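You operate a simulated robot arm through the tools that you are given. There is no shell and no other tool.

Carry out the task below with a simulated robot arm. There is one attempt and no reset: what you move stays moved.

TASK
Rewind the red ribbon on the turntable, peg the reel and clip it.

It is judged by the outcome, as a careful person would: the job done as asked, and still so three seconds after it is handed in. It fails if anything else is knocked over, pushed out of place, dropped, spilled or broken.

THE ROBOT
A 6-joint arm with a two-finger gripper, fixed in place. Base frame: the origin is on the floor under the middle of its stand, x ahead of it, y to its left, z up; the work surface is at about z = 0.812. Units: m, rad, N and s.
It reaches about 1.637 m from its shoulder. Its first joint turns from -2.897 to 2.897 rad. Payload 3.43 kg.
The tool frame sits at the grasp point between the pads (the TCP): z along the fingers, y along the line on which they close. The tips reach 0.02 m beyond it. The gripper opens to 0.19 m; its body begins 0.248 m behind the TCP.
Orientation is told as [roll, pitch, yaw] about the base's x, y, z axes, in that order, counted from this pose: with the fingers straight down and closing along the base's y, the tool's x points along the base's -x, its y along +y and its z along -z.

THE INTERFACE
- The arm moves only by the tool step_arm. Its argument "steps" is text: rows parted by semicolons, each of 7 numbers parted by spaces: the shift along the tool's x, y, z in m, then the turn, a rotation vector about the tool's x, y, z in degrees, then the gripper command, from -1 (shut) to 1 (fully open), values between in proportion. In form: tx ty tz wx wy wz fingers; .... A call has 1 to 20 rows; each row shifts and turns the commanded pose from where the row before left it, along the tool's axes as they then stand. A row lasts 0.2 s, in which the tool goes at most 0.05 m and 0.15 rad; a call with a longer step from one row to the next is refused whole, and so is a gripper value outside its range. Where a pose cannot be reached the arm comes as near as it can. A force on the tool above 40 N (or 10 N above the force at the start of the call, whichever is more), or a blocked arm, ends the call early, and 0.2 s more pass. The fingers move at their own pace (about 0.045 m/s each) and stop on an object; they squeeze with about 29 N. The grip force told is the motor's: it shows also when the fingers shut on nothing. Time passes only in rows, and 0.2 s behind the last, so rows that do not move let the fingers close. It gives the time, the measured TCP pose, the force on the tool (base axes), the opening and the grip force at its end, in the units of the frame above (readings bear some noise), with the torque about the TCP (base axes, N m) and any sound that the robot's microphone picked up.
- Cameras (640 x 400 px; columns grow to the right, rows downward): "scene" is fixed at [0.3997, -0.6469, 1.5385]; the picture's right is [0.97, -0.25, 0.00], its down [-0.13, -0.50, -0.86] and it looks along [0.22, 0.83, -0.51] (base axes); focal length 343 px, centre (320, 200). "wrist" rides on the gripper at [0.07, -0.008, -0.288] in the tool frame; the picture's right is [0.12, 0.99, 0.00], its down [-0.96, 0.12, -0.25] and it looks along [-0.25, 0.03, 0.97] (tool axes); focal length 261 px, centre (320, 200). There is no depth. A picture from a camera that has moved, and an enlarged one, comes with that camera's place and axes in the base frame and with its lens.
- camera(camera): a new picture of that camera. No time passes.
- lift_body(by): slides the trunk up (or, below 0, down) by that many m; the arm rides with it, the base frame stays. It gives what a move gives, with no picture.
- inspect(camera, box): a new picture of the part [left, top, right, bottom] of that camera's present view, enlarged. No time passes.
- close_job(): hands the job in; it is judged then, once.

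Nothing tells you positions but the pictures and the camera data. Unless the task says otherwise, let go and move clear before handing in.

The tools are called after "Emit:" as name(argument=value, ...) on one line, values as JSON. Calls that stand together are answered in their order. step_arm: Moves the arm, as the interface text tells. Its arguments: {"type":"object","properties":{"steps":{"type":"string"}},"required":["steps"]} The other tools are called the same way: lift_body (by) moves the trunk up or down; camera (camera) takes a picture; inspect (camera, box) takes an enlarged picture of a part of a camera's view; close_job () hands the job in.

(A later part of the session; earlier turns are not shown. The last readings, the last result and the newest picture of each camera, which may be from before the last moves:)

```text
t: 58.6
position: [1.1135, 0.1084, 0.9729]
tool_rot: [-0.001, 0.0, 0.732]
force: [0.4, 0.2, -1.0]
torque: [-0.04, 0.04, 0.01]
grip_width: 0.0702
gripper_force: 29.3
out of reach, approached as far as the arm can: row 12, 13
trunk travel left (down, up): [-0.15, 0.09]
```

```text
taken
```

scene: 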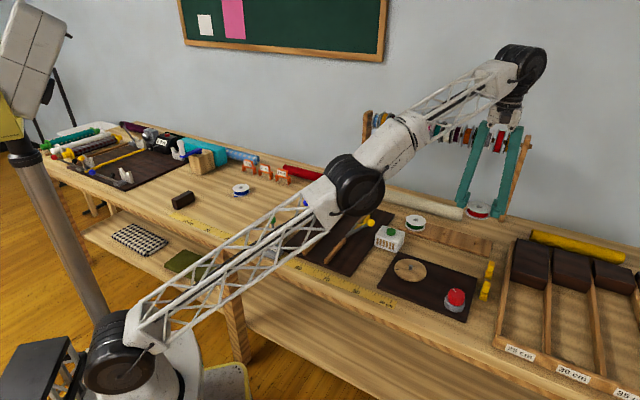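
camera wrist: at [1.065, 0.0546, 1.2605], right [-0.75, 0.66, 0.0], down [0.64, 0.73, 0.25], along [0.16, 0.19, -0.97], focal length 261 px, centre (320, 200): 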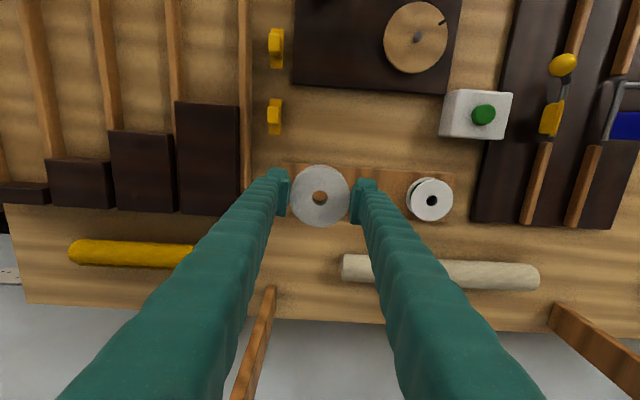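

The far peg is just beyond the arm's reach in this posture, so I'll use the middle free peg near (1.066, 0.182). I'll turn the hand so the fingers close across the strip, clear of the green reel.

Emit:
step_arm(steps="-0.001 0.02 0 0 0 0 -1; -0.002 0.03 0 0 0 0 -1; -0.002 0.03 0 0 0 0 -1; -0.001 0.01 0 0 0 0 -1; 0 0 0 0 0 0 -1")

Emit:
camera(camera="wrist")

```text
t: 59.8
position: [1.0586, 0.1797, 0.9754]
tool_rot: [0.0, 0.001, 0.732]
force: [-0.4, -0.1, -0.7]
torque: [-0.01, -0.04, 0.0]
grip_width: 0.0699
gripper_force: 29.1
trunk travel left (down, up): [-0.15, 0.09]
```

```text
taken
camera wrist: at [1.0102, 0.1258, 1.2608], right [-0.75, 0.66, 0.0], down [0.64, 0.73, 0.25], along [0.16, 0.19, -0.97], focal length 261 px, centre (320, 200)
```

wrist: 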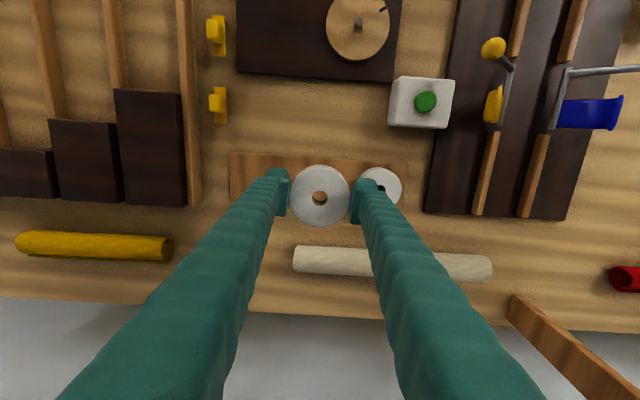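

Emit:
step_arm(steps="0 0 0 0 0 5 -1; 0 0 0 0 0 8 -1; 0 0 0 0 0 8 -1; 0 0 0 0 0 8 -1; 0 0 0 0 0 8 -1; 0 0 0 0 0 8 -1; 0 0 0 0 0 8 -1; 0 0 0 0 0 8 -1; 0 0 0 0 0 8 -1; 0 0 0 0 0 8 -1; 0 0 0 0 0 8 -1; 0 0 0 0 0 5 -1; 0 0 0 0 0 0 -1")

Emit:
camera(camera="wrist")

Emit:
inspect(camera="scene", box=[390, 130, 530, 260])

```text
t: 62.6
position: [1.0563, 0.179, 0.9743]
tool_rot: [0.0, 0.0, -0.838]
force: [0.0, -0.2, -0.4]
torque: [0.03, 0.0, -0.03]
grip_width: 0.0704
gripper_force: 29.3
trunk travel left (down, up): [-0.15, 0.09]
```

```text
taken
camera wrist: at [1.0021, 0.2254, 1.2601], right [0.66, 0.75, 0.0], down [0.73, -0.64, 0.25], along [0.19, -0.16, -0.97], focal length 261 px, centre (320, 200)
```

wrist: 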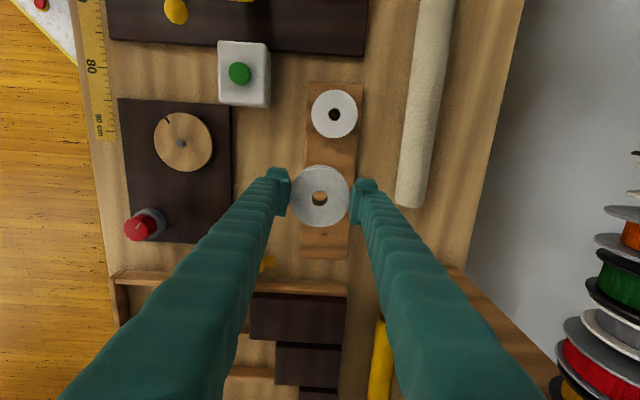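

```text
3.08 times, centred on (460, 195) of scene
camera zoom: at [0.3997, -0.6469, 1.5385], right [0.97, -0.25, 0.0], down [-0.13, -0.5, -0.86], along [0.22, 0.83, -0.51], focal length 1054 px, centre (-111, 215)
```

zoom: 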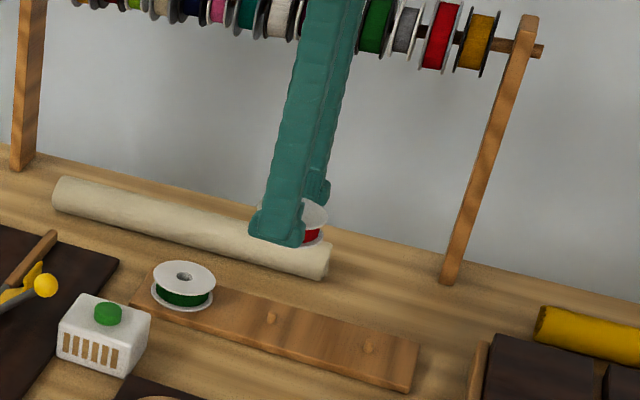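

Emit:
inspect(camera="scene", box=[420, 215, 500, 265])

Emit:
inspect(camera="wrist", box=[270, 80, 370, 260])

Emit:
inspect(camera="wrist", box=[290, 170, 350, 230])

```text
8.00 times, centred on (460, 240) of scene
camera zoom: at [0.3997, -0.6469, 1.5385], right [0.97, -0.25, 0.0], down [-0.13, -0.5, -0.86], along [0.22, 0.83, -0.51], focal length 2742 px, centre (-800, -120)
```

zoom: 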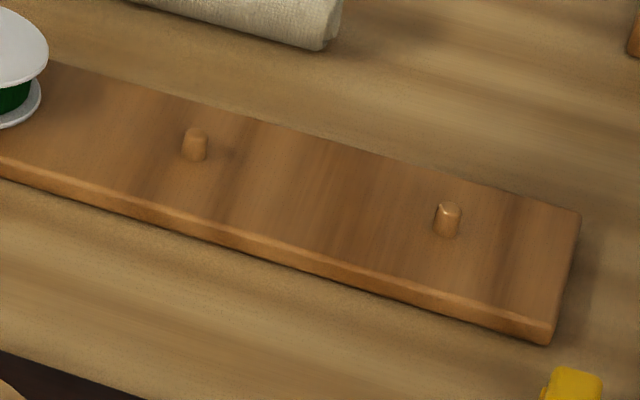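

```text
2.22 times, centred on (320, 170) of wrist
camera zoom: at [1.0021, 0.2254, 1.2601], right [0.66, 0.75, 0.0], down [0.73, -0.64, 0.25], along [0.19, -0.16, -0.97], focal length 579 px, centre (320, 267)
```

zoom: 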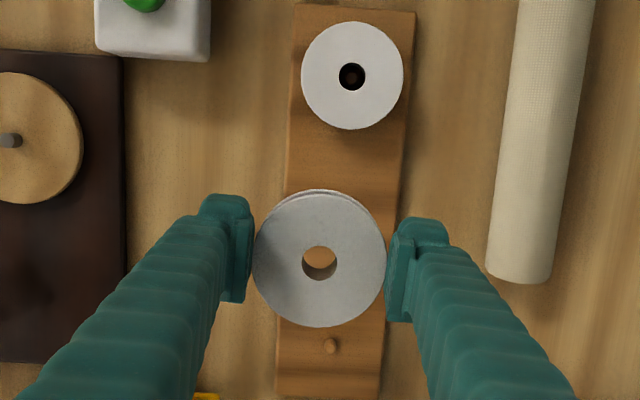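

```text
6.67 times, centred on (320, 200) of wrist
camera zoom: at [1.0021, 0.2254, 1.2601], right [0.66, 0.75, 0.0], down [0.73, -0.64, 0.25], along [0.19, -0.16, -0.97], focal length 1738 px, centre (320, 200)
```

zoom: 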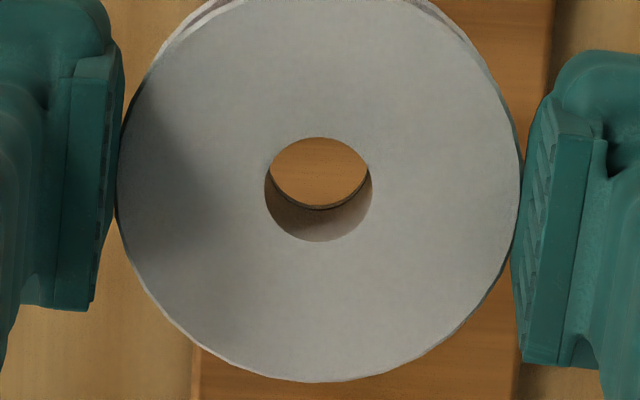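

Emit:
step_arm(steps="-0.0041 0.0127 0 0 0 0 -1; 0 0 0.025 0 0 0 -1; 0 0 0.03 0 0 0 -1; 0 0 0.025 0 0 0 -1; 0 0 0.008 0 0 0 -1; 0 0 0 0 0 0 -1")

Emit:
inspect(camera="wrist", box=[290, 160, 350, 220])

Emit:
inspect(camera="scene", box=[420, 195, 480, 255])

Emit:
inspect(camera="wrist", box=[260, 70, 380, 270])

```text
t: 64.0
position: [1.0675, 0.1845, 0.8852]
tool_rot: [0.0, 0.001, -0.838]
force: [-0.1, 0.2, -0.6]
torque: [0.03, 0.03, 0.0]
grip_width: 0.07
gripper_force: 28.9
trunk travel left (down, up): [-0.15, 0.09]
```

```text
6.67 times, centred on (320, 190) of wrist
camera zoom: at [1.0129, 0.2303, 1.1718], right [0.66, 0.75, 0.0], down [0.73, -0.64, 0.25], along [0.19, -0.16, -0.97], focal length 1738 px, centre (320, 267)
```

zoom: 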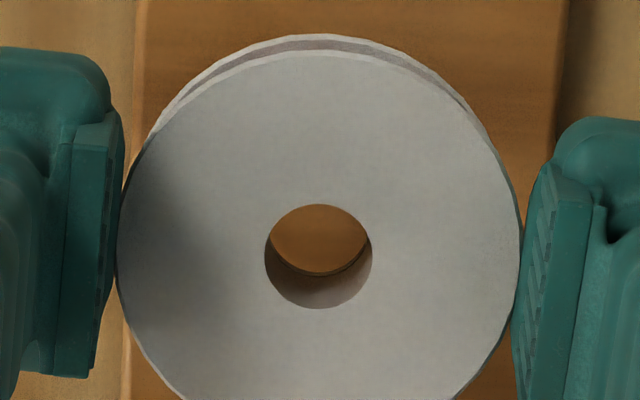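

```text
6.67 times, centred on (450, 225) of scene
camera zoom: at [0.3997, -0.6469, 1.5385], right [0.97, -0.25, 0.0], down [-0.13, -0.5, -0.86], along [0.22, 0.83, -0.51], focal length 2285 px, centre (-547, 33)
```

zoom: 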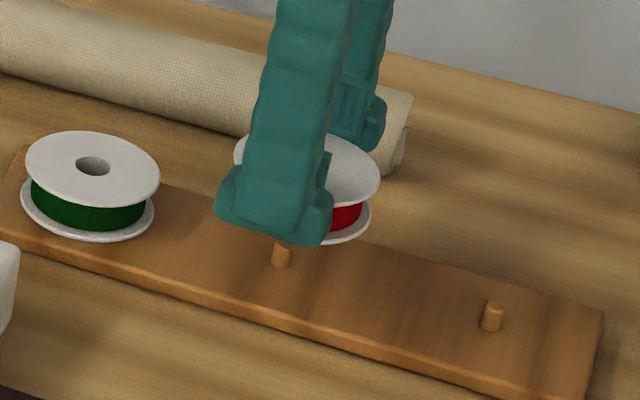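

```text
2.00 times, centred on (320, 170) of wrist
camera zoom: at [1.0129, 0.2303, 1.1718], right [0.66, 0.75, 0.0], down [0.73, -0.64, 0.25], along [0.19, -0.16, -0.97], focal length 521 px, centre (320, 260)
```

zoom: 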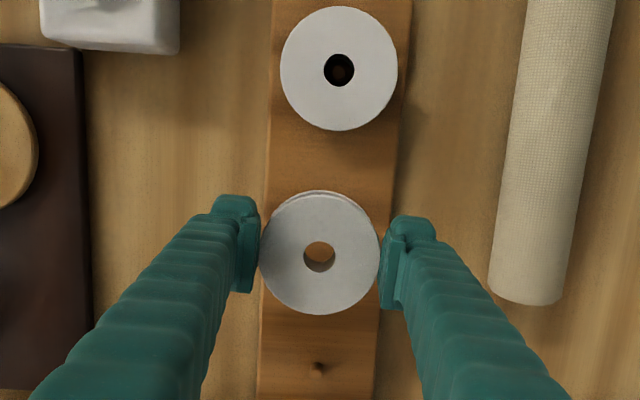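

The strip's centreline and the neighbouring pegs show the peg is about 6 mm further in +y. I'll shift by that and look through the hole.

Emit:
step_arm(steps="0.0045 0.0045 0 0 0 0 -1; 0 0 0.008 0 0 0 -1; 0 0 0 0 0 0 -1; 0 0 0 0 0 0 -1")

Emit:
inspect(camera="wrist", box=[290, 160, 350, 220])

Emit:
inspect(camera="scene", box=[420, 195, 480, 255])

Emit:
inspect(camera="wrist", box=[260, 70, 380, 270])

```text
t: 65.0
position: [1.0685, 0.1916, 0.8772]
tool_rot: [-0.001, 0.0, -0.837]
force: [0.5, 0.2, -0.4]
torque: [-0.01, -0.03, -0.02]
grip_width: 0.0701
gripper_force: 28.4
trunk travel left (down, up): [-0.15, 0.09]
```

```text
6.67 times, centred on (320, 190) of wrist
camera zoom: at [1.0145, 0.2375, 1.1643], right [0.66, 0.75, 0.0], down [0.73, -0.64, 0.25], along [0.19, -0.16, -0.97], focal length 1738 px, centre (320, 267)
```

zoom: 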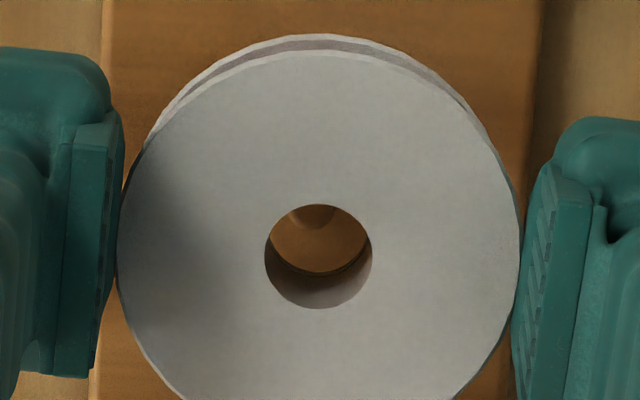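

```text
6.67 times, centred on (450, 225) of scene
camera zoom: at [0.3997, -0.6469, 1.5385], right [0.97, -0.25, 0.0], down [-0.13, -0.5, -0.86], along [0.22, 0.83, -0.51], focal length 2285 px, centre (-547, 33)
```

zoom: 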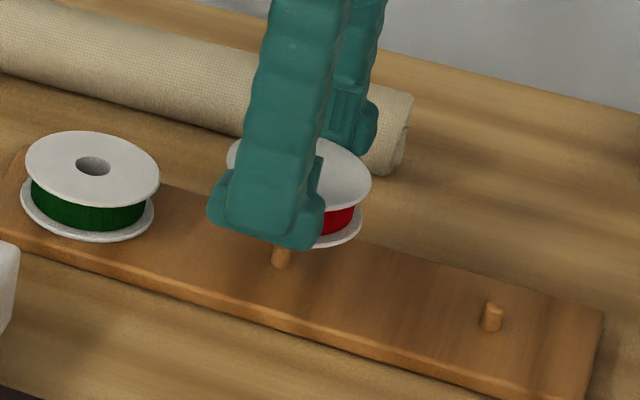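

```text
2.00 times, centred on (320, 170) of wrist
camera zoom: at [1.0145, 0.2375, 1.1643], right [0.66, 0.75, 0.0], down [0.73, -0.64, 0.25], along [0.19, -0.16, -0.97], focal length 521 px, centre (320, 260)
```

zoom: 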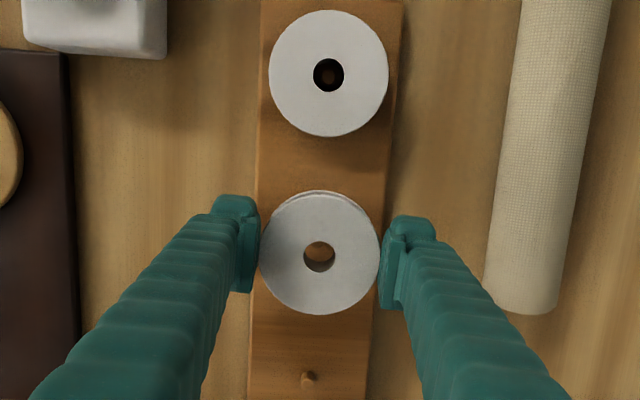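

The peg is now visible through the hole, about 1.5 mm off. I'll correct and lower further.

Emit:
step_arm(steps="-0.0013 -0.001 0 0 0 0 -1; 0 0 0.006 0 0 0 -1; 0 0 0.006 0 0 0 -1; 0 0 0 0 0 0 -1")

Emit:
inspect(camera="wrist", box=[290, 160, 350, 220])

Emit:
inspect(camera="scene", box=[420, 195, 480, 255])

```text
t: 66.0
position: [1.0689, 0.189, 0.866]
tool_rot: [0.0, 0.0, -0.838]
force: [-0.2, -0.4, -0.4]
torque: [-0.01, 0.0, -0.01]
grip_width: 0.0701
gripper_force: 28.7
trunk travel left (down, up): [-0.15, 0.09]
```

```text
6.67 times, centred on (320, 190) of wrist
camera zoom: at [1.0148, 0.2354, 1.1521], right [0.66, 0.75, 0.0], down [0.73, -0.64, 0.25], along [0.19, -0.16, -0.97], focal length 1738 px, centre (320, 267)
```

zoom: 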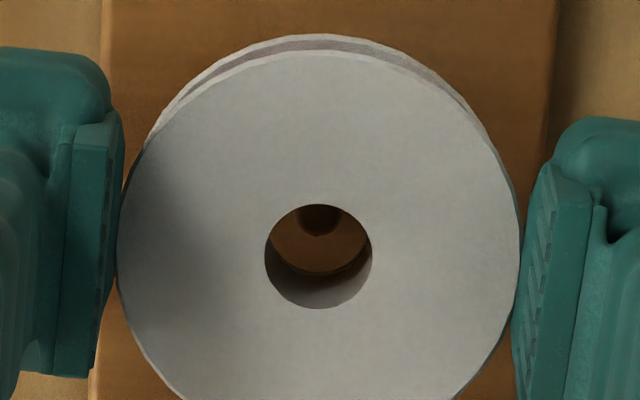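

```text
6.67 times, centred on (450, 225) of scene
camera zoom: at [0.3997, -0.6469, 1.5385], right [0.97, -0.25, 0.0], down [-0.13, -0.5, -0.86], along [0.22, 0.83, -0.51], focal length 2285 px, centre (-547, 33)
```

zoom: 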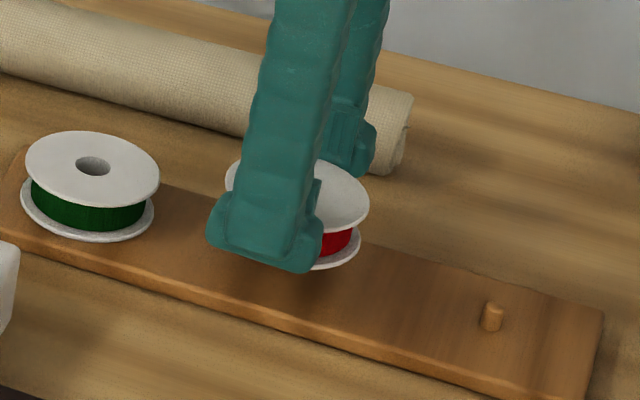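

Well aligned. I'll lower onto the peg until contact.

Emit:
step_arm(steps="0 0 0.005 0 0 0 -1; 0 0 0.005 0 0 0 -1; 0 0 0.005 0 0 0 -1; 0 0 0.003 0 0 0 -1; 0 0 0 0 0 0 -1")

Emit:
inspect(camera="wrist", box=[290, 160, 350, 220])

Emit:
inspect(camera="scene", box=[420, 195, 480, 255])

```text
t: 67.2
position: [1.0704, 0.1909, 0.8468]
tool_rot: [0.0, -0.001, -0.839]
force: [0.5, -0.4, -0.1]
torque: [-0.03, 0.02, 0.0]
grip_width: 0.0701
gripper_force: 28.9
trunk travel left (down, up): [-0.15, 0.09]
```

```text
6.67 times, centred on (320, 190) of wrist
camera zoom: at [1.0151, 0.2353, 1.1342], right [0.66, 0.75, 0.0], down [0.73, -0.64, 0.25], along [0.19, -0.16, -0.97], focal length 1738 px, centre (320, 267)
```

zoom: 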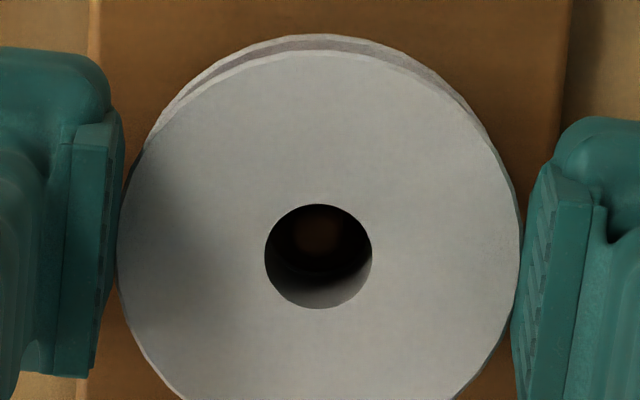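

```text
6.67 times, centred on (450, 225) of scene
camera zoom: at [0.3997, -0.6469, 1.5385], right [0.97, -0.25, 0.0], down [-0.13, -0.5, -0.86], along [0.22, 0.83, -0.51], focal length 2285 px, centre (-547, 33)
```

zoom: 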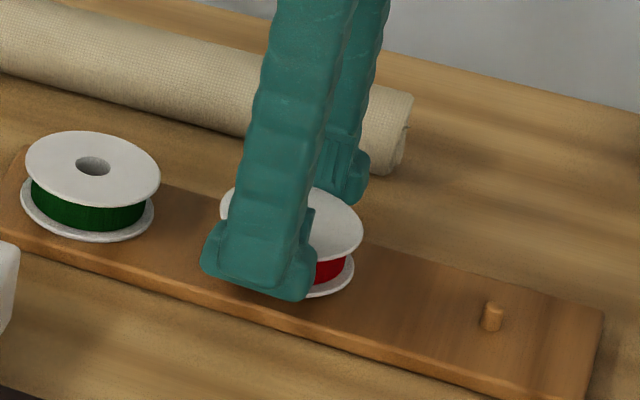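

Emit:
step_arm(steps="0 0 0.002 0 0 0 -1; 0 0 0.002 0 0 0 -1; 0 0 0 0 0 0 -1")

```text
t: 68.0
position: [1.07, 0.1894, 0.8447]
tool_rot: [0.002, 0.002, -0.838]
force: [0.8, 1.1, 4.7]
torque: [0.11, -0.12, -0.03]
grip_width: 0.0703
gripper_force: 28.8
trunk travel left (down, up): [-0.15, 0.09]
```

The reel touches the strip. I'll let go, rise, and check.

Emit:
step_arm(steps="0 0 0 0 0 0 0.05; 0 0 0 0 0 0 0.05; 0 0 0 0 0 0 0.05; 0 0 0 0 0 0 0.05; 0 0 -0.01 0 0 0 0.05; 0 0 -0.03 0 0 0 0.05; 0 0 -0.04 0 0 0 0.05; 0 0 -0.04 0 0 0 0.05; 0 0 0 0 0 0 0.05")

Emit:
camera(camera="wrist")

Emit:
inspect(camera="scene", box=[400, 195, 500, 265])

```text
t: 70.0
position: [1.0712, 0.1899, 0.9636]
tool_rot: [-0.001, 0.0, -0.837]
force: [0.0, 0.4, -0.1]
torque: [0.02, 0.0, 0.02]
grip_width: 0.0997
gripper_force: 0.1
trunk travel left (down, up): [-0.15, 0.09]
```

```text
taken
camera wrist: at [1.0169, 0.2353, 1.2503], right [0.66, 0.75, 0.0], down [0.73, -0.64, 0.25], along [0.19, -0.16, -0.97], focal length 261 px, centre (320, 200)
```

wrist: 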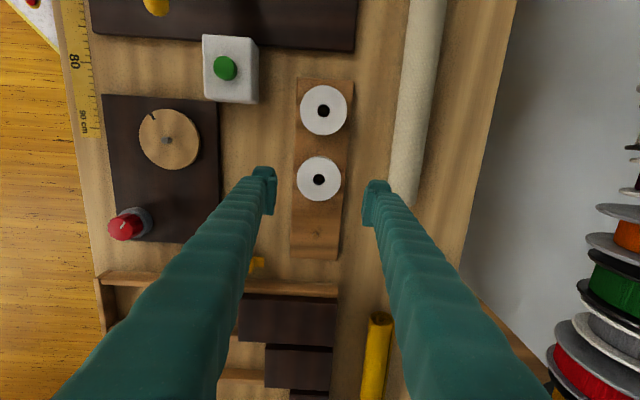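

```text
5.71 times, centred on (450, 230) of scene
camera zoom: at [0.3997, -0.6469, 1.5385], right [0.97, -0.25, 0.0], down [-0.13, -0.5, -0.86], along [0.22, 0.83, -0.51], focal length 1958 px, centre (-423, 29)
```

zoom: 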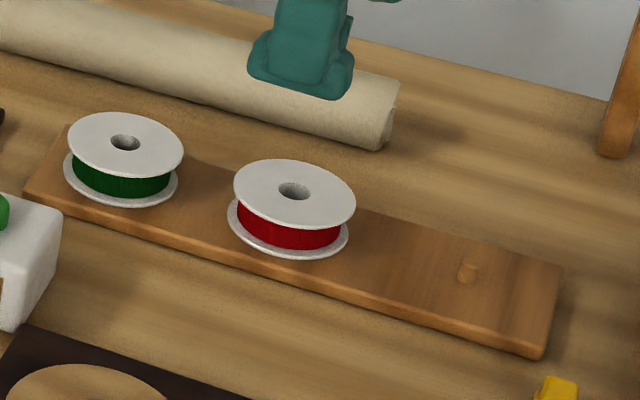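

The red reel is seated on the peg like the green one. Now the clip: I'll take the rear one, near (1.103, -0.013), and move above it.

Emit:
step_arm(steps="-0.0286 -0.01877 0 0 0 0 0.05; -0.0286 -0.01877 0 0 0 0 0.05; -0.0286 -0.01877 0 0 0 0 0.05; -0.0286 -0.01877 0 0 0 0 0.05; -0.0286 -0.01877 0 0 0 0 0.05; -0.0286 -0.01877 0 0 0 0 0.05; 0 0 0 0 0 -3 0.05; 0 0 0.03 0 0 0 0.05; 0 0 0 0 0 0 0.05")

Emit:
camera(camera="wrist")

Emit:
inspect(camera="wrist", box=[270, 130, 370, 230])

Emit:
inspect(camera="scene", box=[440, 220, 540, 300])

```text
t: 72.0
position: [1.1007, -0.0139, 0.9335]
tool_rot: [0.0, 0.0, -0.784]
force: [0.5, -0.1, 0.5]
torque: [0.0, 0.0, 0.02]
grip_width: 0.0995
gripper_force: 0.1
trunk travel left (down, up): [-0.15, 0.09]
```

```text
taken
camera wrist: at [1.0436, 0.0285, 1.2192], right [0.62, 0.79, 0.0], down [0.76, -0.6, 0.25], along [0.19, -0.15, -0.97], focal length 261 px, centre (320, 200)
```

wrist: 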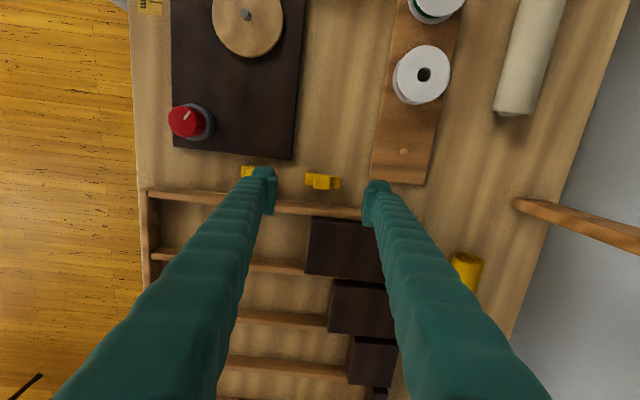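

```text
4.00 times, centred on (320, 180) of wrist
camera zoom: at [1.0436, 0.0285, 1.2192], right [0.62, 0.79, 0.0], down [0.76, -0.6, 0.25], along [0.19, -0.15, -0.97], focal length 1043 px, centre (320, 280)
```

zoom: 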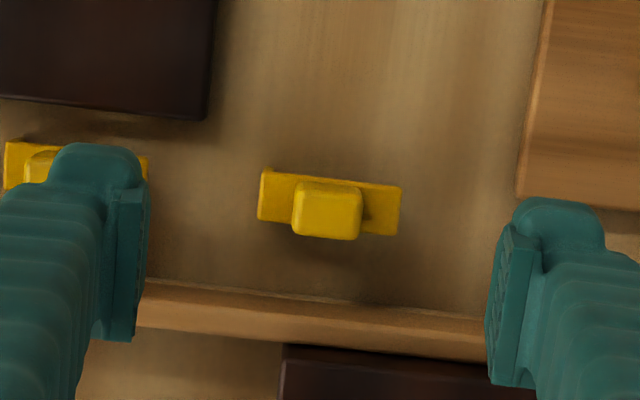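

```text
5.00 times, centred on (490, 260) of scene
camera zoom: at [0.3997, -0.6469, 1.5385], right [0.97, -0.25, 0.0], down [-0.13, -0.5, -0.86], along [0.22, 0.83, -0.51], focal length 1714 px, centre (-530, -100)
```

zoom: 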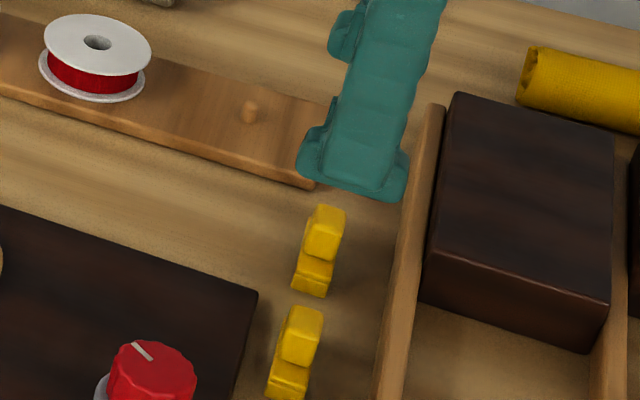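

Clip axis and hand are well aligned. I'll narrow the fingers to 0.07 m and descend so the tips stop just above the clip's bar, either side of its block.

Emit:
step_arm(steps="-0.0013 0.0033 0 0 0 0 -0.263; 0 0 0.02 0 0 0 -0.263; 0 0 0.025 0 0 0 -0.263; 0 0 0.025 0 0 0 -0.263; 0 0 0.01 0 0 0 -0.263; 0 0 0.007 0 0 0 -0.263; 0 0 0 0 0 0 -0.263")

Emit:
inspect(camera="wrist", box=[270, 140, 370, 240])

Emit:
inspect(camera="scene", box=[460, 240, 520, 300])

```text
t: 73.6
position: [1.1036, -0.0106, 0.8464]
tool_rot: [0.0, 0.0, -0.786]
force: [-0.3, 0.2, -0.2]
torque: [0.0, -0.03, 0.0]
grip_width: 0.0701
gripper_force: 0.0
trunk travel left (down, up): [-0.15, 0.09]
```

```text
4.00 times, centred on (320, 190) of wrist
camera zoom: at [1.0471, 0.0317, 1.1335], right [0.62, 0.79, 0.0], down [0.76, -0.6, 0.25], along [0.19, -0.15, -0.97], focal length 1043 px, centre (320, 240)
```

zoom: 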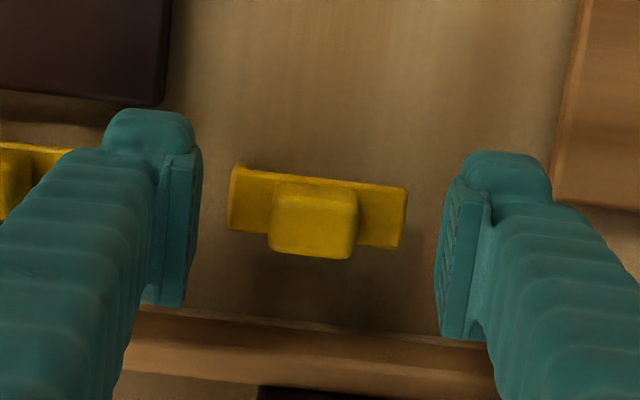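

```text
6.67 times, centred on (490, 270) of scene
camera zoom: at [0.3997, -0.6469, 1.5385], right [0.97, -0.25, 0.0], down [-0.13, -0.5, -0.86], along [0.22, 0.83, -0.51], focal length 2285 px, centre (-813, -267)
```

zoom: 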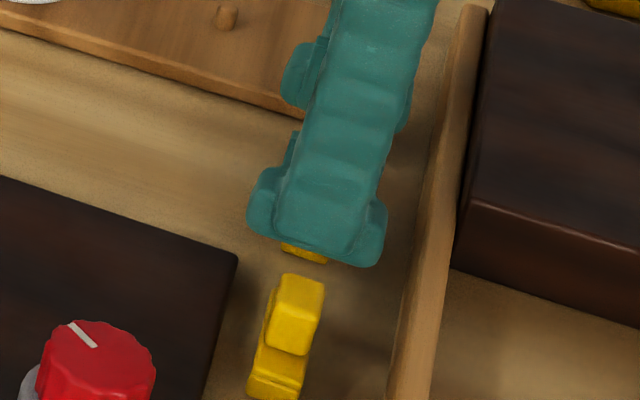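

Emit:
step_arm(steps="0 -0.0008 0.002 0 0 0 -0.263; 0 0 0 0 0 0 -0.5; 0 0 0 0 0 0 -0.7; 0 0 0 0 0 0 -0.85; 0 0 0 0 0 0 -1; 0 0 0 0 0 0 -1; 0 0 0 0 0 0 -1")

Emit:
inspect(camera="wrist", box=[270, 140, 370, 240])

Emit:
inspect(camera="scene", box=[460, 240, 520, 300])

```text
t: 75.2
position: [1.103, -0.0121, 0.845]
tool_rot: [0.001, 0.001, -0.785]
force: [-0.5, 0.2, 0.3]
torque: [-0.01, -0.03, 0.01]
grip_width: 0.0231
gripper_force: 28.9
trunk travel left (down, up): [-0.15, 0.09]
```

```text
4.00 times, centred on (320, 190) of wrist
camera zoom: at [1.0463, 0.0311, 1.1317], right [0.62, 0.79, 0.0], down [0.76, -0.6, 0.25], along [0.19, -0.15, -0.97], focal length 1043 px, centre (320, 240)
```

zoom: 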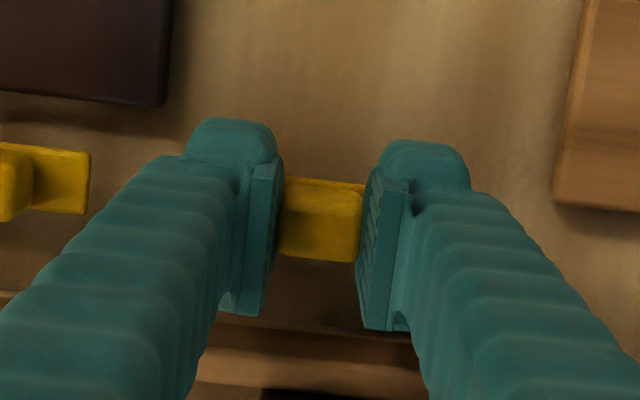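

```text
6.67 times, centred on (490, 270) of scene
camera zoom: at [0.3997, -0.6469, 1.5385], right [0.97, -0.25, 0.0], down [-0.13, -0.5, -0.86], along [0.22, 0.83, -0.51], focal length 2285 px, centre (-813, -267)
```

zoom: 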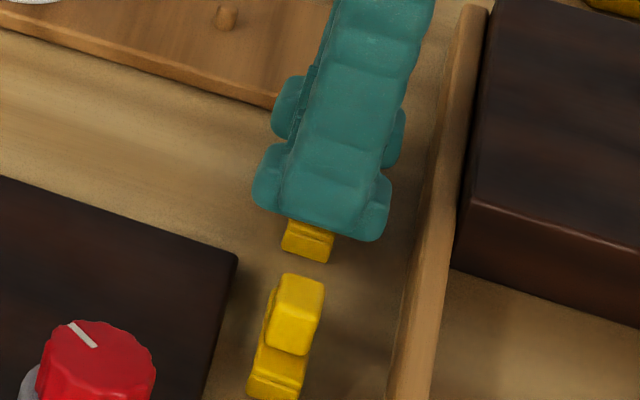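

Closed on the block at 0.0231 m. I'll lift very gently and check that it is held.

Emit:
step_arm(steps="0 0 -0.003 0 0 0 -1; 0 0 -0.003 0 0 0 -1; 0 0 -0.004 0 0 0 -1; 0 0 -0.005 0 0 0 -1; 0 0 -0.005 0 0 0 -1; 0 0 0 0 0 0 -1")

Emit:
inspect(camera="wrist", box=[270, 140, 370, 240])

Emit:
inspect(camera="scene", box=[460, 240, 520, 300])

```text
t: 76.6
position: [1.1033, -0.0135, 0.8635]
tool_rot: [-0.001, 0.0, -0.787]
force: [-0.2, -0.1, -0.4]
torque: [0.0, -0.01, 0.02]
grip_width: 0.0229
gripper_force: 29.2
trunk travel left (down, up): [-0.15, 0.09]
```

```text
4.00 times, centred on (320, 190) of wrist
camera zoom: at [1.0462, 0.0301, 1.151], right [0.62, 0.79, 0.0], down [0.76, -0.6, 0.25], along [0.19, -0.15, -0.97], focal length 1043 px, centre (320, 240)
```

zoom: 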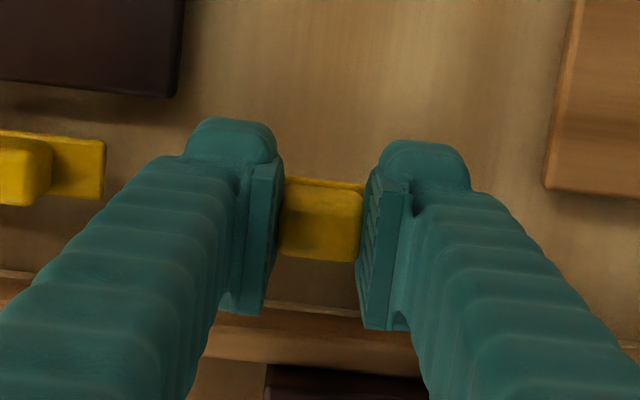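

```text
6.67 times, centred on (490, 270) of scene
camera zoom: at [0.3997, -0.6469, 1.5385], right [0.97, -0.25, 0.0], down [-0.13, -0.5, -0.86], along [0.22, 0.83, -0.51], focal length 2285 px, centre (-813, -267)
```

zoom: 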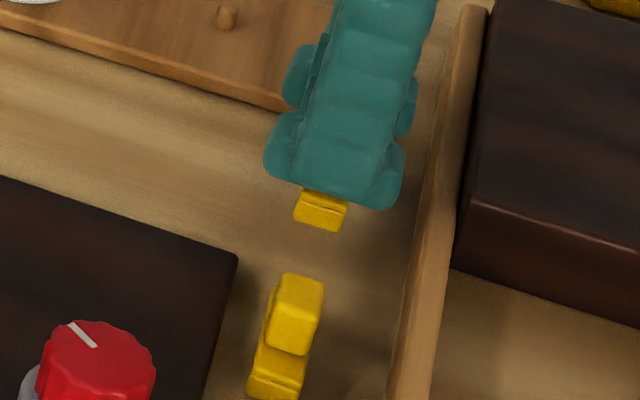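

The clip is held. I'll raise it gently and study its shape from the side.

Emit:
step_arm(steps="0 0 -0.008 0 0 0 -1; 0 0 -0.014 0 0 0 -1; 0 0 -0.018 0 0 0 -1; 0.01 0 -0.018 0 0 0 -1; 0.015 0 -0.015 0 0 0 -1; 0.01 0 -0.01 0 0 0 -1; 0 0 0 0 0 0 -1")

Emit:
inspect(camera="scene", box=[450, 190, 530, 270])

Emit:
inspect(camera="scene", box=[465, 225, 500, 260])

```text
t: 78.2
position: [1.079, 0.0128, 0.9459]
tool_rot: [0.0, -0.001, -0.785]
force: [-0.3, -0.7, -0.3]
torque: [0.01, -0.01, 0.05]
grip_width: 0.023
gripper_force: 29.6
trunk travel left (down, up): [-0.15, 0.09]
```

```text
5.00 times, centred on (490, 230) of scene
camera zoom: at [0.3997, -0.6469, 1.5385], right [0.97, -0.25, 0.0], down [-0.13, -0.5, -0.86], along [0.22, 0.83, -0.51], focal length 1714 px, centre (-530, 50)
```

zoom: 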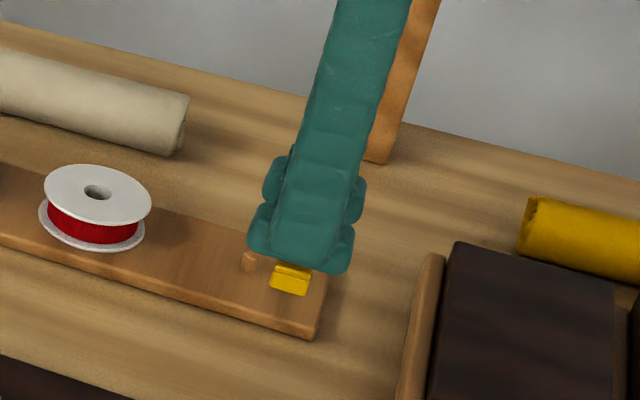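

```text
11.43 times, centred on (482, 242) of scene
camera zoom: at [0.3997, -0.6469, 1.5385], right [0.97, -0.25, 0.0], down [-0.13, -0.5, -0.86], along [0.22, 0.83, -0.51], focal length 3916 px, centre (-1537, -286)
```

zoom: 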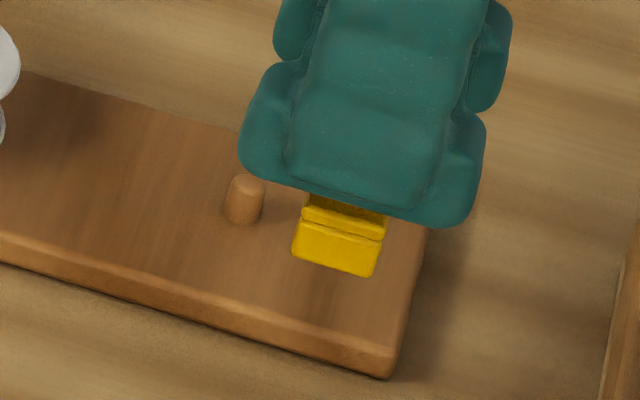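

Emit:
step_arm(steps="0 0 -0.005 0 0 7 -1; 0 0 -0.005 0 0 8 -1; 0 0 -0.005 0 0 8 -1; 0 0 -0.005 0 0 8 -1; 0 0 -0.005 0 0 8 -1; 0 0 0 0 0 8 -1; 0 0 0 0 0 7 -1; 0 0 0 0 0 0 -1")

Emit:
inspect(camera="scene", box=[450, 190, 530, 260])

Emit:
inspect(camera="scene", box=[465, 210, 505, 245])

```text
t: 80.0
position: [1.0784, 0.0132, 0.9723]
tool_rot: [-0.001, 0.0, -1.73]
force: [0.3, -0.4, 0.3]
torque: [-0.01, -0.02, -0.03]
grip_width: 0.023
gripper_force: 29.6
trunk travel left (down, up): [-0.15, 0.09]
```

```text
5.71 times, centred on (490, 225) of scene
camera zoom: at [0.3997, -0.6469, 1.5385], right [0.97, -0.25, 0.0], down [-0.13, -0.5, -0.86], along [0.22, 0.83, -0.51], focal length 1958 px, centre (-651, 57)
```

zoom: 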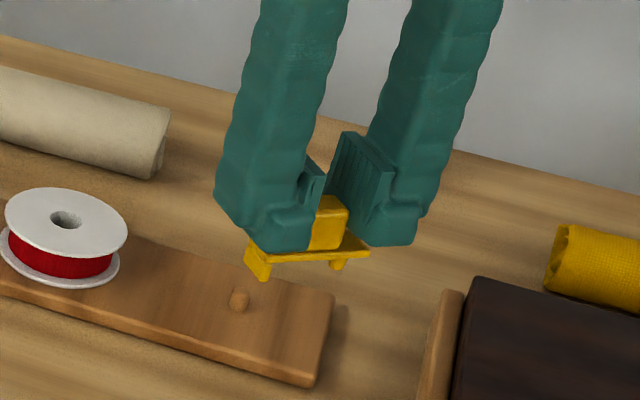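

```text
11.43 times, centred on (485, 228) of scene
camera zoom: at [0.3997, -0.6469, 1.5385], right [0.97, -0.25, 0.0], down [-0.13, -0.5, -0.86], along [0.22, 0.83, -0.51], focal length 3916 px, centre (-1566, -114)
```

zoom: 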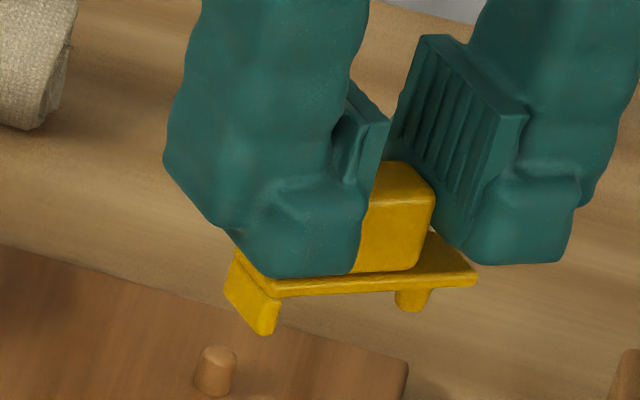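

The clip turns out to have a downward lip at one end and a stud underneath, about 40 mm apart. So the stud goes into the reel's hole and the lip hooks over the rim. I'll carry it above the red reel with its length across the scene view, so I can judge the fit.

Emit:
step_arm(steps="0.011 -0.0032 0 0 0 0 -1; 0.0217 -0.0065 0 0 0 0 -1; 0.0217 -0.0065 0 0 0 0 -1; 0.0217 -0.0065 0 0 0 0 -1; 0.0217 -0.0065 0 0 0 0 -1; 0.0217 -0.0065 0 0 0 0 -1; 0.0217 -0.0065 0 0 0 0 -1; 0.0217 -0.0065 0 0 0 0 -1; 0.011 -0.0032 0 0 0 0 -1; 0 0 0 0 0 0 -1")

Emit:
inspect(camera="scene", box=[420, 180, 500, 250])

Emit:
camera(camera="wrist")

```text
t: 82.2
position: [1.0546, 0.1933, 0.9733]
tool_rot: [0.0, -0.001, -1.729]
force: [0.8, -0.1, -0.4]
torque: [-0.03, -0.01, -0.02]
grip_width: 0.023
gripper_force: 29.1
trunk travel left (down, up): [-0.15, 0.09]
```

```text
5.71 times, centred on (460, 215) of scene
camera zoom: at [0.3997, -0.6469, 1.5385], right [0.97, -0.25, 0.0], down [-0.13, -0.5, -0.86], along [0.22, 0.83, -0.51], focal length 1958 px, centre (-480, 114)
```

zoom: 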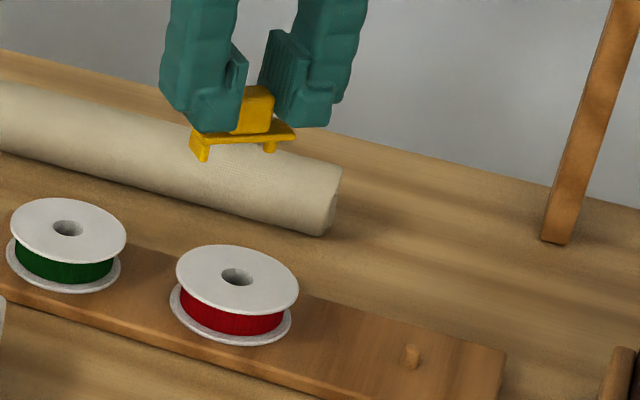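

```text
taken
camera wrist: at [1.0563, 0.2624, 1.2596], right [1.0, -0.04, 0.0], down [-0.04, -0.97, 0.25], along [-0.01, -0.25, -0.97], focal length 261 px, centre (320, 200)
```

wrist: 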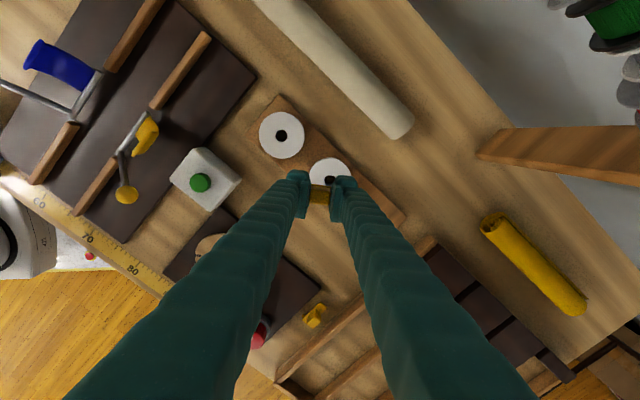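

Emit:
inspect(camera="wrist", box=[280, 140, 380, 220])

Emit:
inspect(camera="scene", box=[440, 190, 480, 245])

```text
5.00 times, centred on (330, 180) of wrist
camera zoom: at [1.0563, 0.2624, 1.2596], right [1.0, -0.04, 0.0], down [-0.04, -0.97, 0.25], along [-0.01, -0.25, -0.97], focal length 1303 px, centre (270, 300)
```

zoom: 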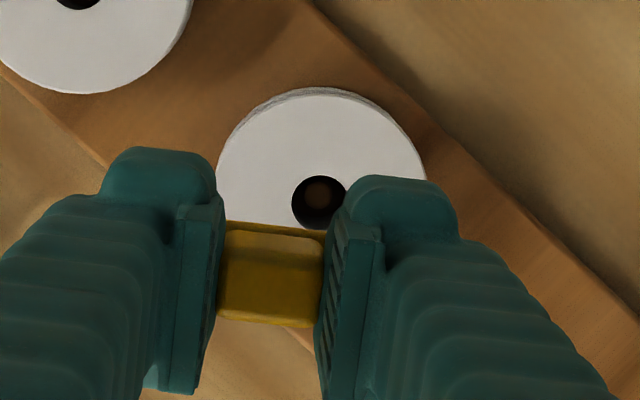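

```text
7.27 times, centred on (460, 218) of scene
camera zoom: at [0.3997, -0.6469, 1.5385], right [0.97, -0.25, 0.0], down [-0.13, -0.5, -0.86], along [0.22, 0.83, -0.51], focal length 2492 px, centre (-698, 73)
```

zoom: 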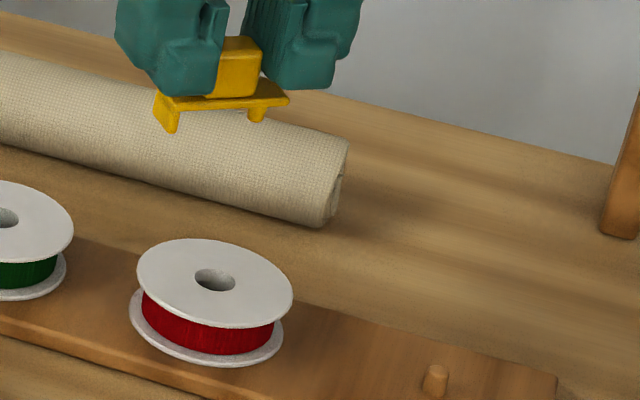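

Emit:
step_arm(steps="-0.001 -0.002 0 0 0 0 -1; 0 0 0.015 0 0 0 -1; 0 0 0.02 0 0 0 -1; 0 0 0.02 0 0 0 -1; 0 0 0.015 0 0 0 -1; 0 0 0.01 0 0 0 -1; 0 0 0 0 0 0 -1")

Emit:
inspect(camera="wrist", box=[280, 140, 380, 220])

Emit:
inspect(camera="scene", box=[440, 200, 480, 245])

```text
t: 83.8
position: [1.0511, 0.1897, 0.8925]
tool_rot: [0.001, 0.001, -1.728]
force: [-0.2, 0.7, -0.4]
torque: [0.02, -0.01, -0.02]
grip_width: 0.0227
gripper_force: 29.5
trunk travel left (down, up): [-0.15, 0.09]
```

```text
5.00 times, centred on (330, 180) of wrist
camera zoom: at [1.053, 0.2609, 1.1796], right [1.0, -0.04, 0.0], down [-0.04, -0.97, 0.25], along [-0.01, -0.25, -0.97], focal length 1303 px, centre (270, 300)
```

zoom: 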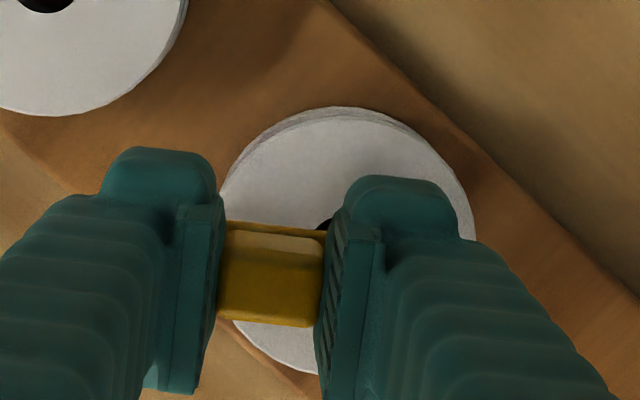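

```text
8.89 times, centred on (460, 222) of scene
camera zoom: at [0.3997, -0.6469, 1.5385], right [0.97, -0.25, 0.0], down [-0.13, -0.5, -0.86], along [0.22, 0.83, -0.51], focal length 3046 px, centre (-924, 0)
```

zoom: 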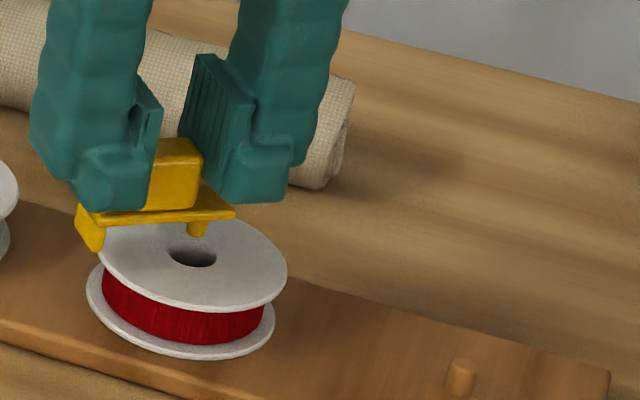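

Emit:
step_arm(steps="0.003 0 0 0 0 0 -1; 0 0 0 0 0 0 -1; 0 0 0 0 0 0 -1")

Emit:
inspect(camera="wrist", box=[280, 140, 380, 220])

Emit:
inspect(camera="scene", box=[445, 215, 475, 240])

```text
t: 84.6
position: [1.052, 0.1949, 0.8925]
tool_rot: [0.0, 0.0, -1.727]
force: [-0.7, 0.5, -0.3]
torque: [-0.02, -0.02, 0.03]
grip_width: 0.023
gripper_force: 28.8
trunk travel left (down, up): [-0.15, 0.09]
```

```text
5.00 times, centred on (330, 180) of wrist
camera zoom: at [1.0534, 0.2641, 1.1793], right [1.0, -0.04, 0.0], down [-0.04, -0.97, 0.25], along [-0.01, -0.25, -0.97], focal length 1303 px, centre (270, 300)
```

zoom: 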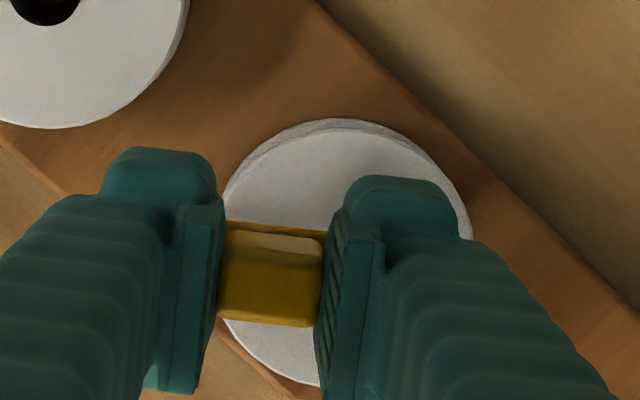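

```text
16.00 times, centred on (460, 228) of scene
camera zoom: at [0.3997, -0.6469, 1.5385], right [0.97, -0.25, 0.0], down [-0.13, -0.5, -0.86], along [0.22, 0.83, -0.51], focal length 5483 px, centre (-1920, -240)
```

zoom: 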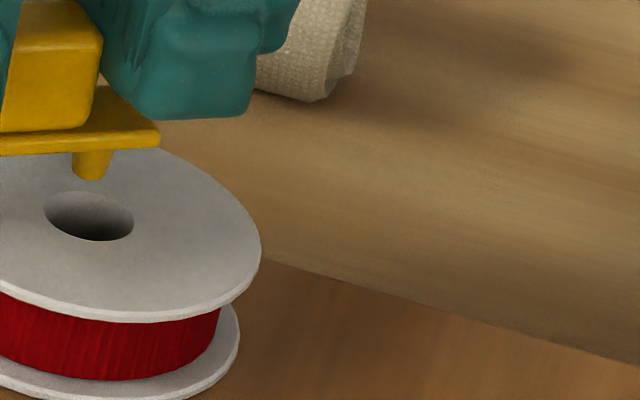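

Both views agree the stud needs to go about 2 mm further along both axes. I'll shift and recheck.

Emit:
step_arm(steps="0.0025 0.002 0 0 0 0 -1; 0 0 0.003 0 0 0 -1; 0 0 0 0 0 0 -1; 0 0 0 0 0 0 -1")

Emit:
inspect(camera="wrist", box=[280, 140, 380, 220])

Emit:
inspect(camera="scene", box=[438, 210, 478, 240])

```text
t: 85.6
position: [1.0538, 0.1962, 0.8908]
tool_rot: [0.0, 0.001, -1.729]
force: [-0.4, 1.0, 0.9]
torque: [0.0, 0.02, -0.02]
grip_width: 0.0228
gripper_force: 29.0
trunk travel left (down, up): [-0.15, 0.09]
```

```text
5.00 times, centred on (330, 180) of wrist
camera zoom: at [1.0558, 0.2662, 1.1759], right [1.0, -0.04, 0.0], down [-0.04, -0.97, 0.25], along [-0.01, -0.25, -0.97], focal length 1303 px, centre (270, 300)
```

zoom: 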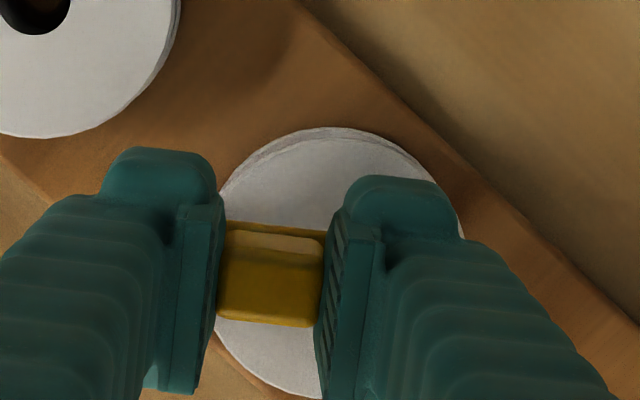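

```text
13.33 times, centred on (458, 225) of scene
camera zoom: at [0.3997, -0.6469, 1.5385], right [0.97, -0.25, 0.0], down [-0.13, -0.5, -0.86], along [0.22, 0.83, -0.51], focal length 4569 px, centre (-1520, -133)
```

zoom: 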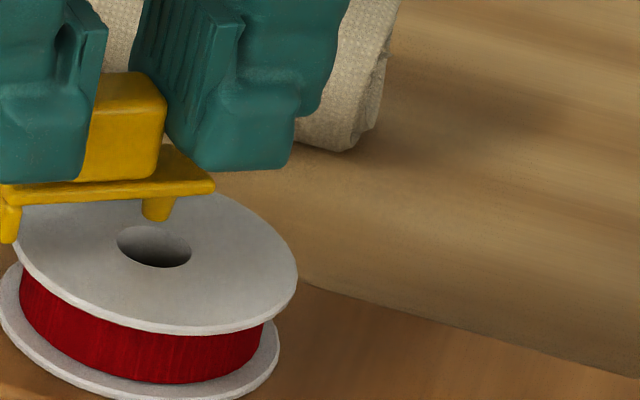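

Emit:
step_arm(steps="0.001 0.0008 0.003 0 0 0 -1; 0 0 0.003 0 0 0 -1; 0 0 0.003 0 0 0 -1; 0 0 0 0 0 0 -1; 0 0 0 0 0 0 -1")

Emit:
inspect(camera="scene", box=[438, 210, 478, 240])

Emit:
inspect(camera="wrist", box=[280, 140, 380, 220])

```text
t: 86.8
position: [1.0551, 0.1963, 0.8789]
tool_rot: [0.0, 0.0, -1.729]
force: [0.1, -0.7, -0.5]
torque: [0.02, 0.01, 0.01]
grip_width: 0.0227
gripper_force: 28.7
trunk travel left (down, up): [-0.15, 0.09]
```

```text
13.33 times, centred on (458, 225) of scene
camera zoom: at [0.3997, -0.6469, 1.5385], right [0.97, -0.25, 0.0], down [-0.13, -0.5, -0.86], along [0.22, 0.83, -0.51], focal length 4569 px, centre (-1520, -133)
```

zoom: 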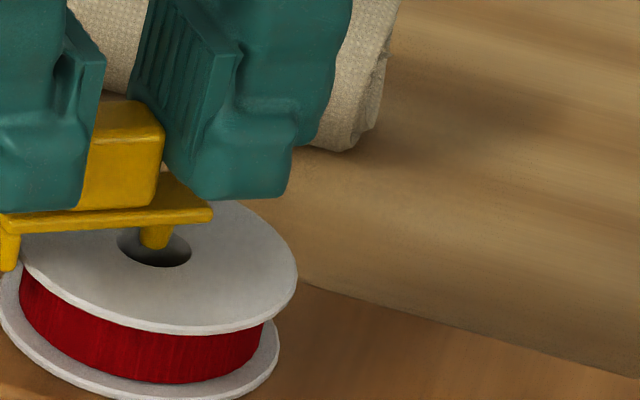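

```text
5.00 times, centred on (330, 180) of wrist
camera zoom: at [1.0573, 0.2663, 1.1666], right [1.0, -0.04, 0.0], down [-0.04, -0.97, 0.25], along [-0.01, -0.25, -0.97], focal length 1303 px, centre (270, 300)
```

zoom: 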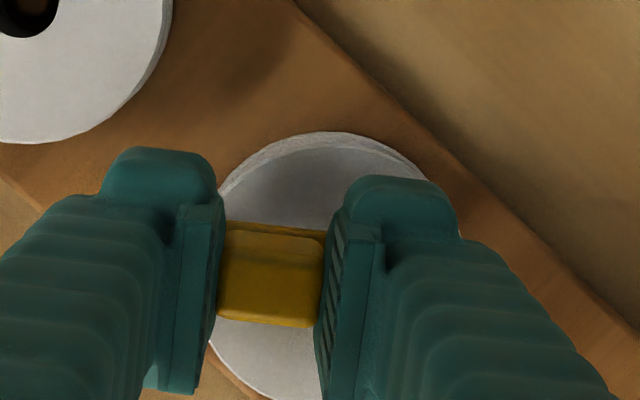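

The stud tip is right over the hole's centre. I'll check the lip at the left rim before the final lowering.

Emit:
inspect(camera="scene", box=[425, 212, 465, 242])

```text
13.33 times, centred on (445, 227) of scene
camera zoom: at [0.3997, -0.6469, 1.5385], right [0.97, -0.25, 0.0], down [-0.13, -0.5, -0.86], along [0.22, 0.83, -0.51], focal length 4569 px, centre (-1347, -160)
```

zoom: 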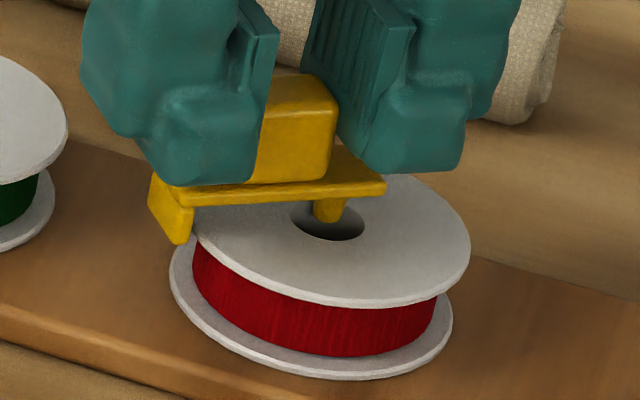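

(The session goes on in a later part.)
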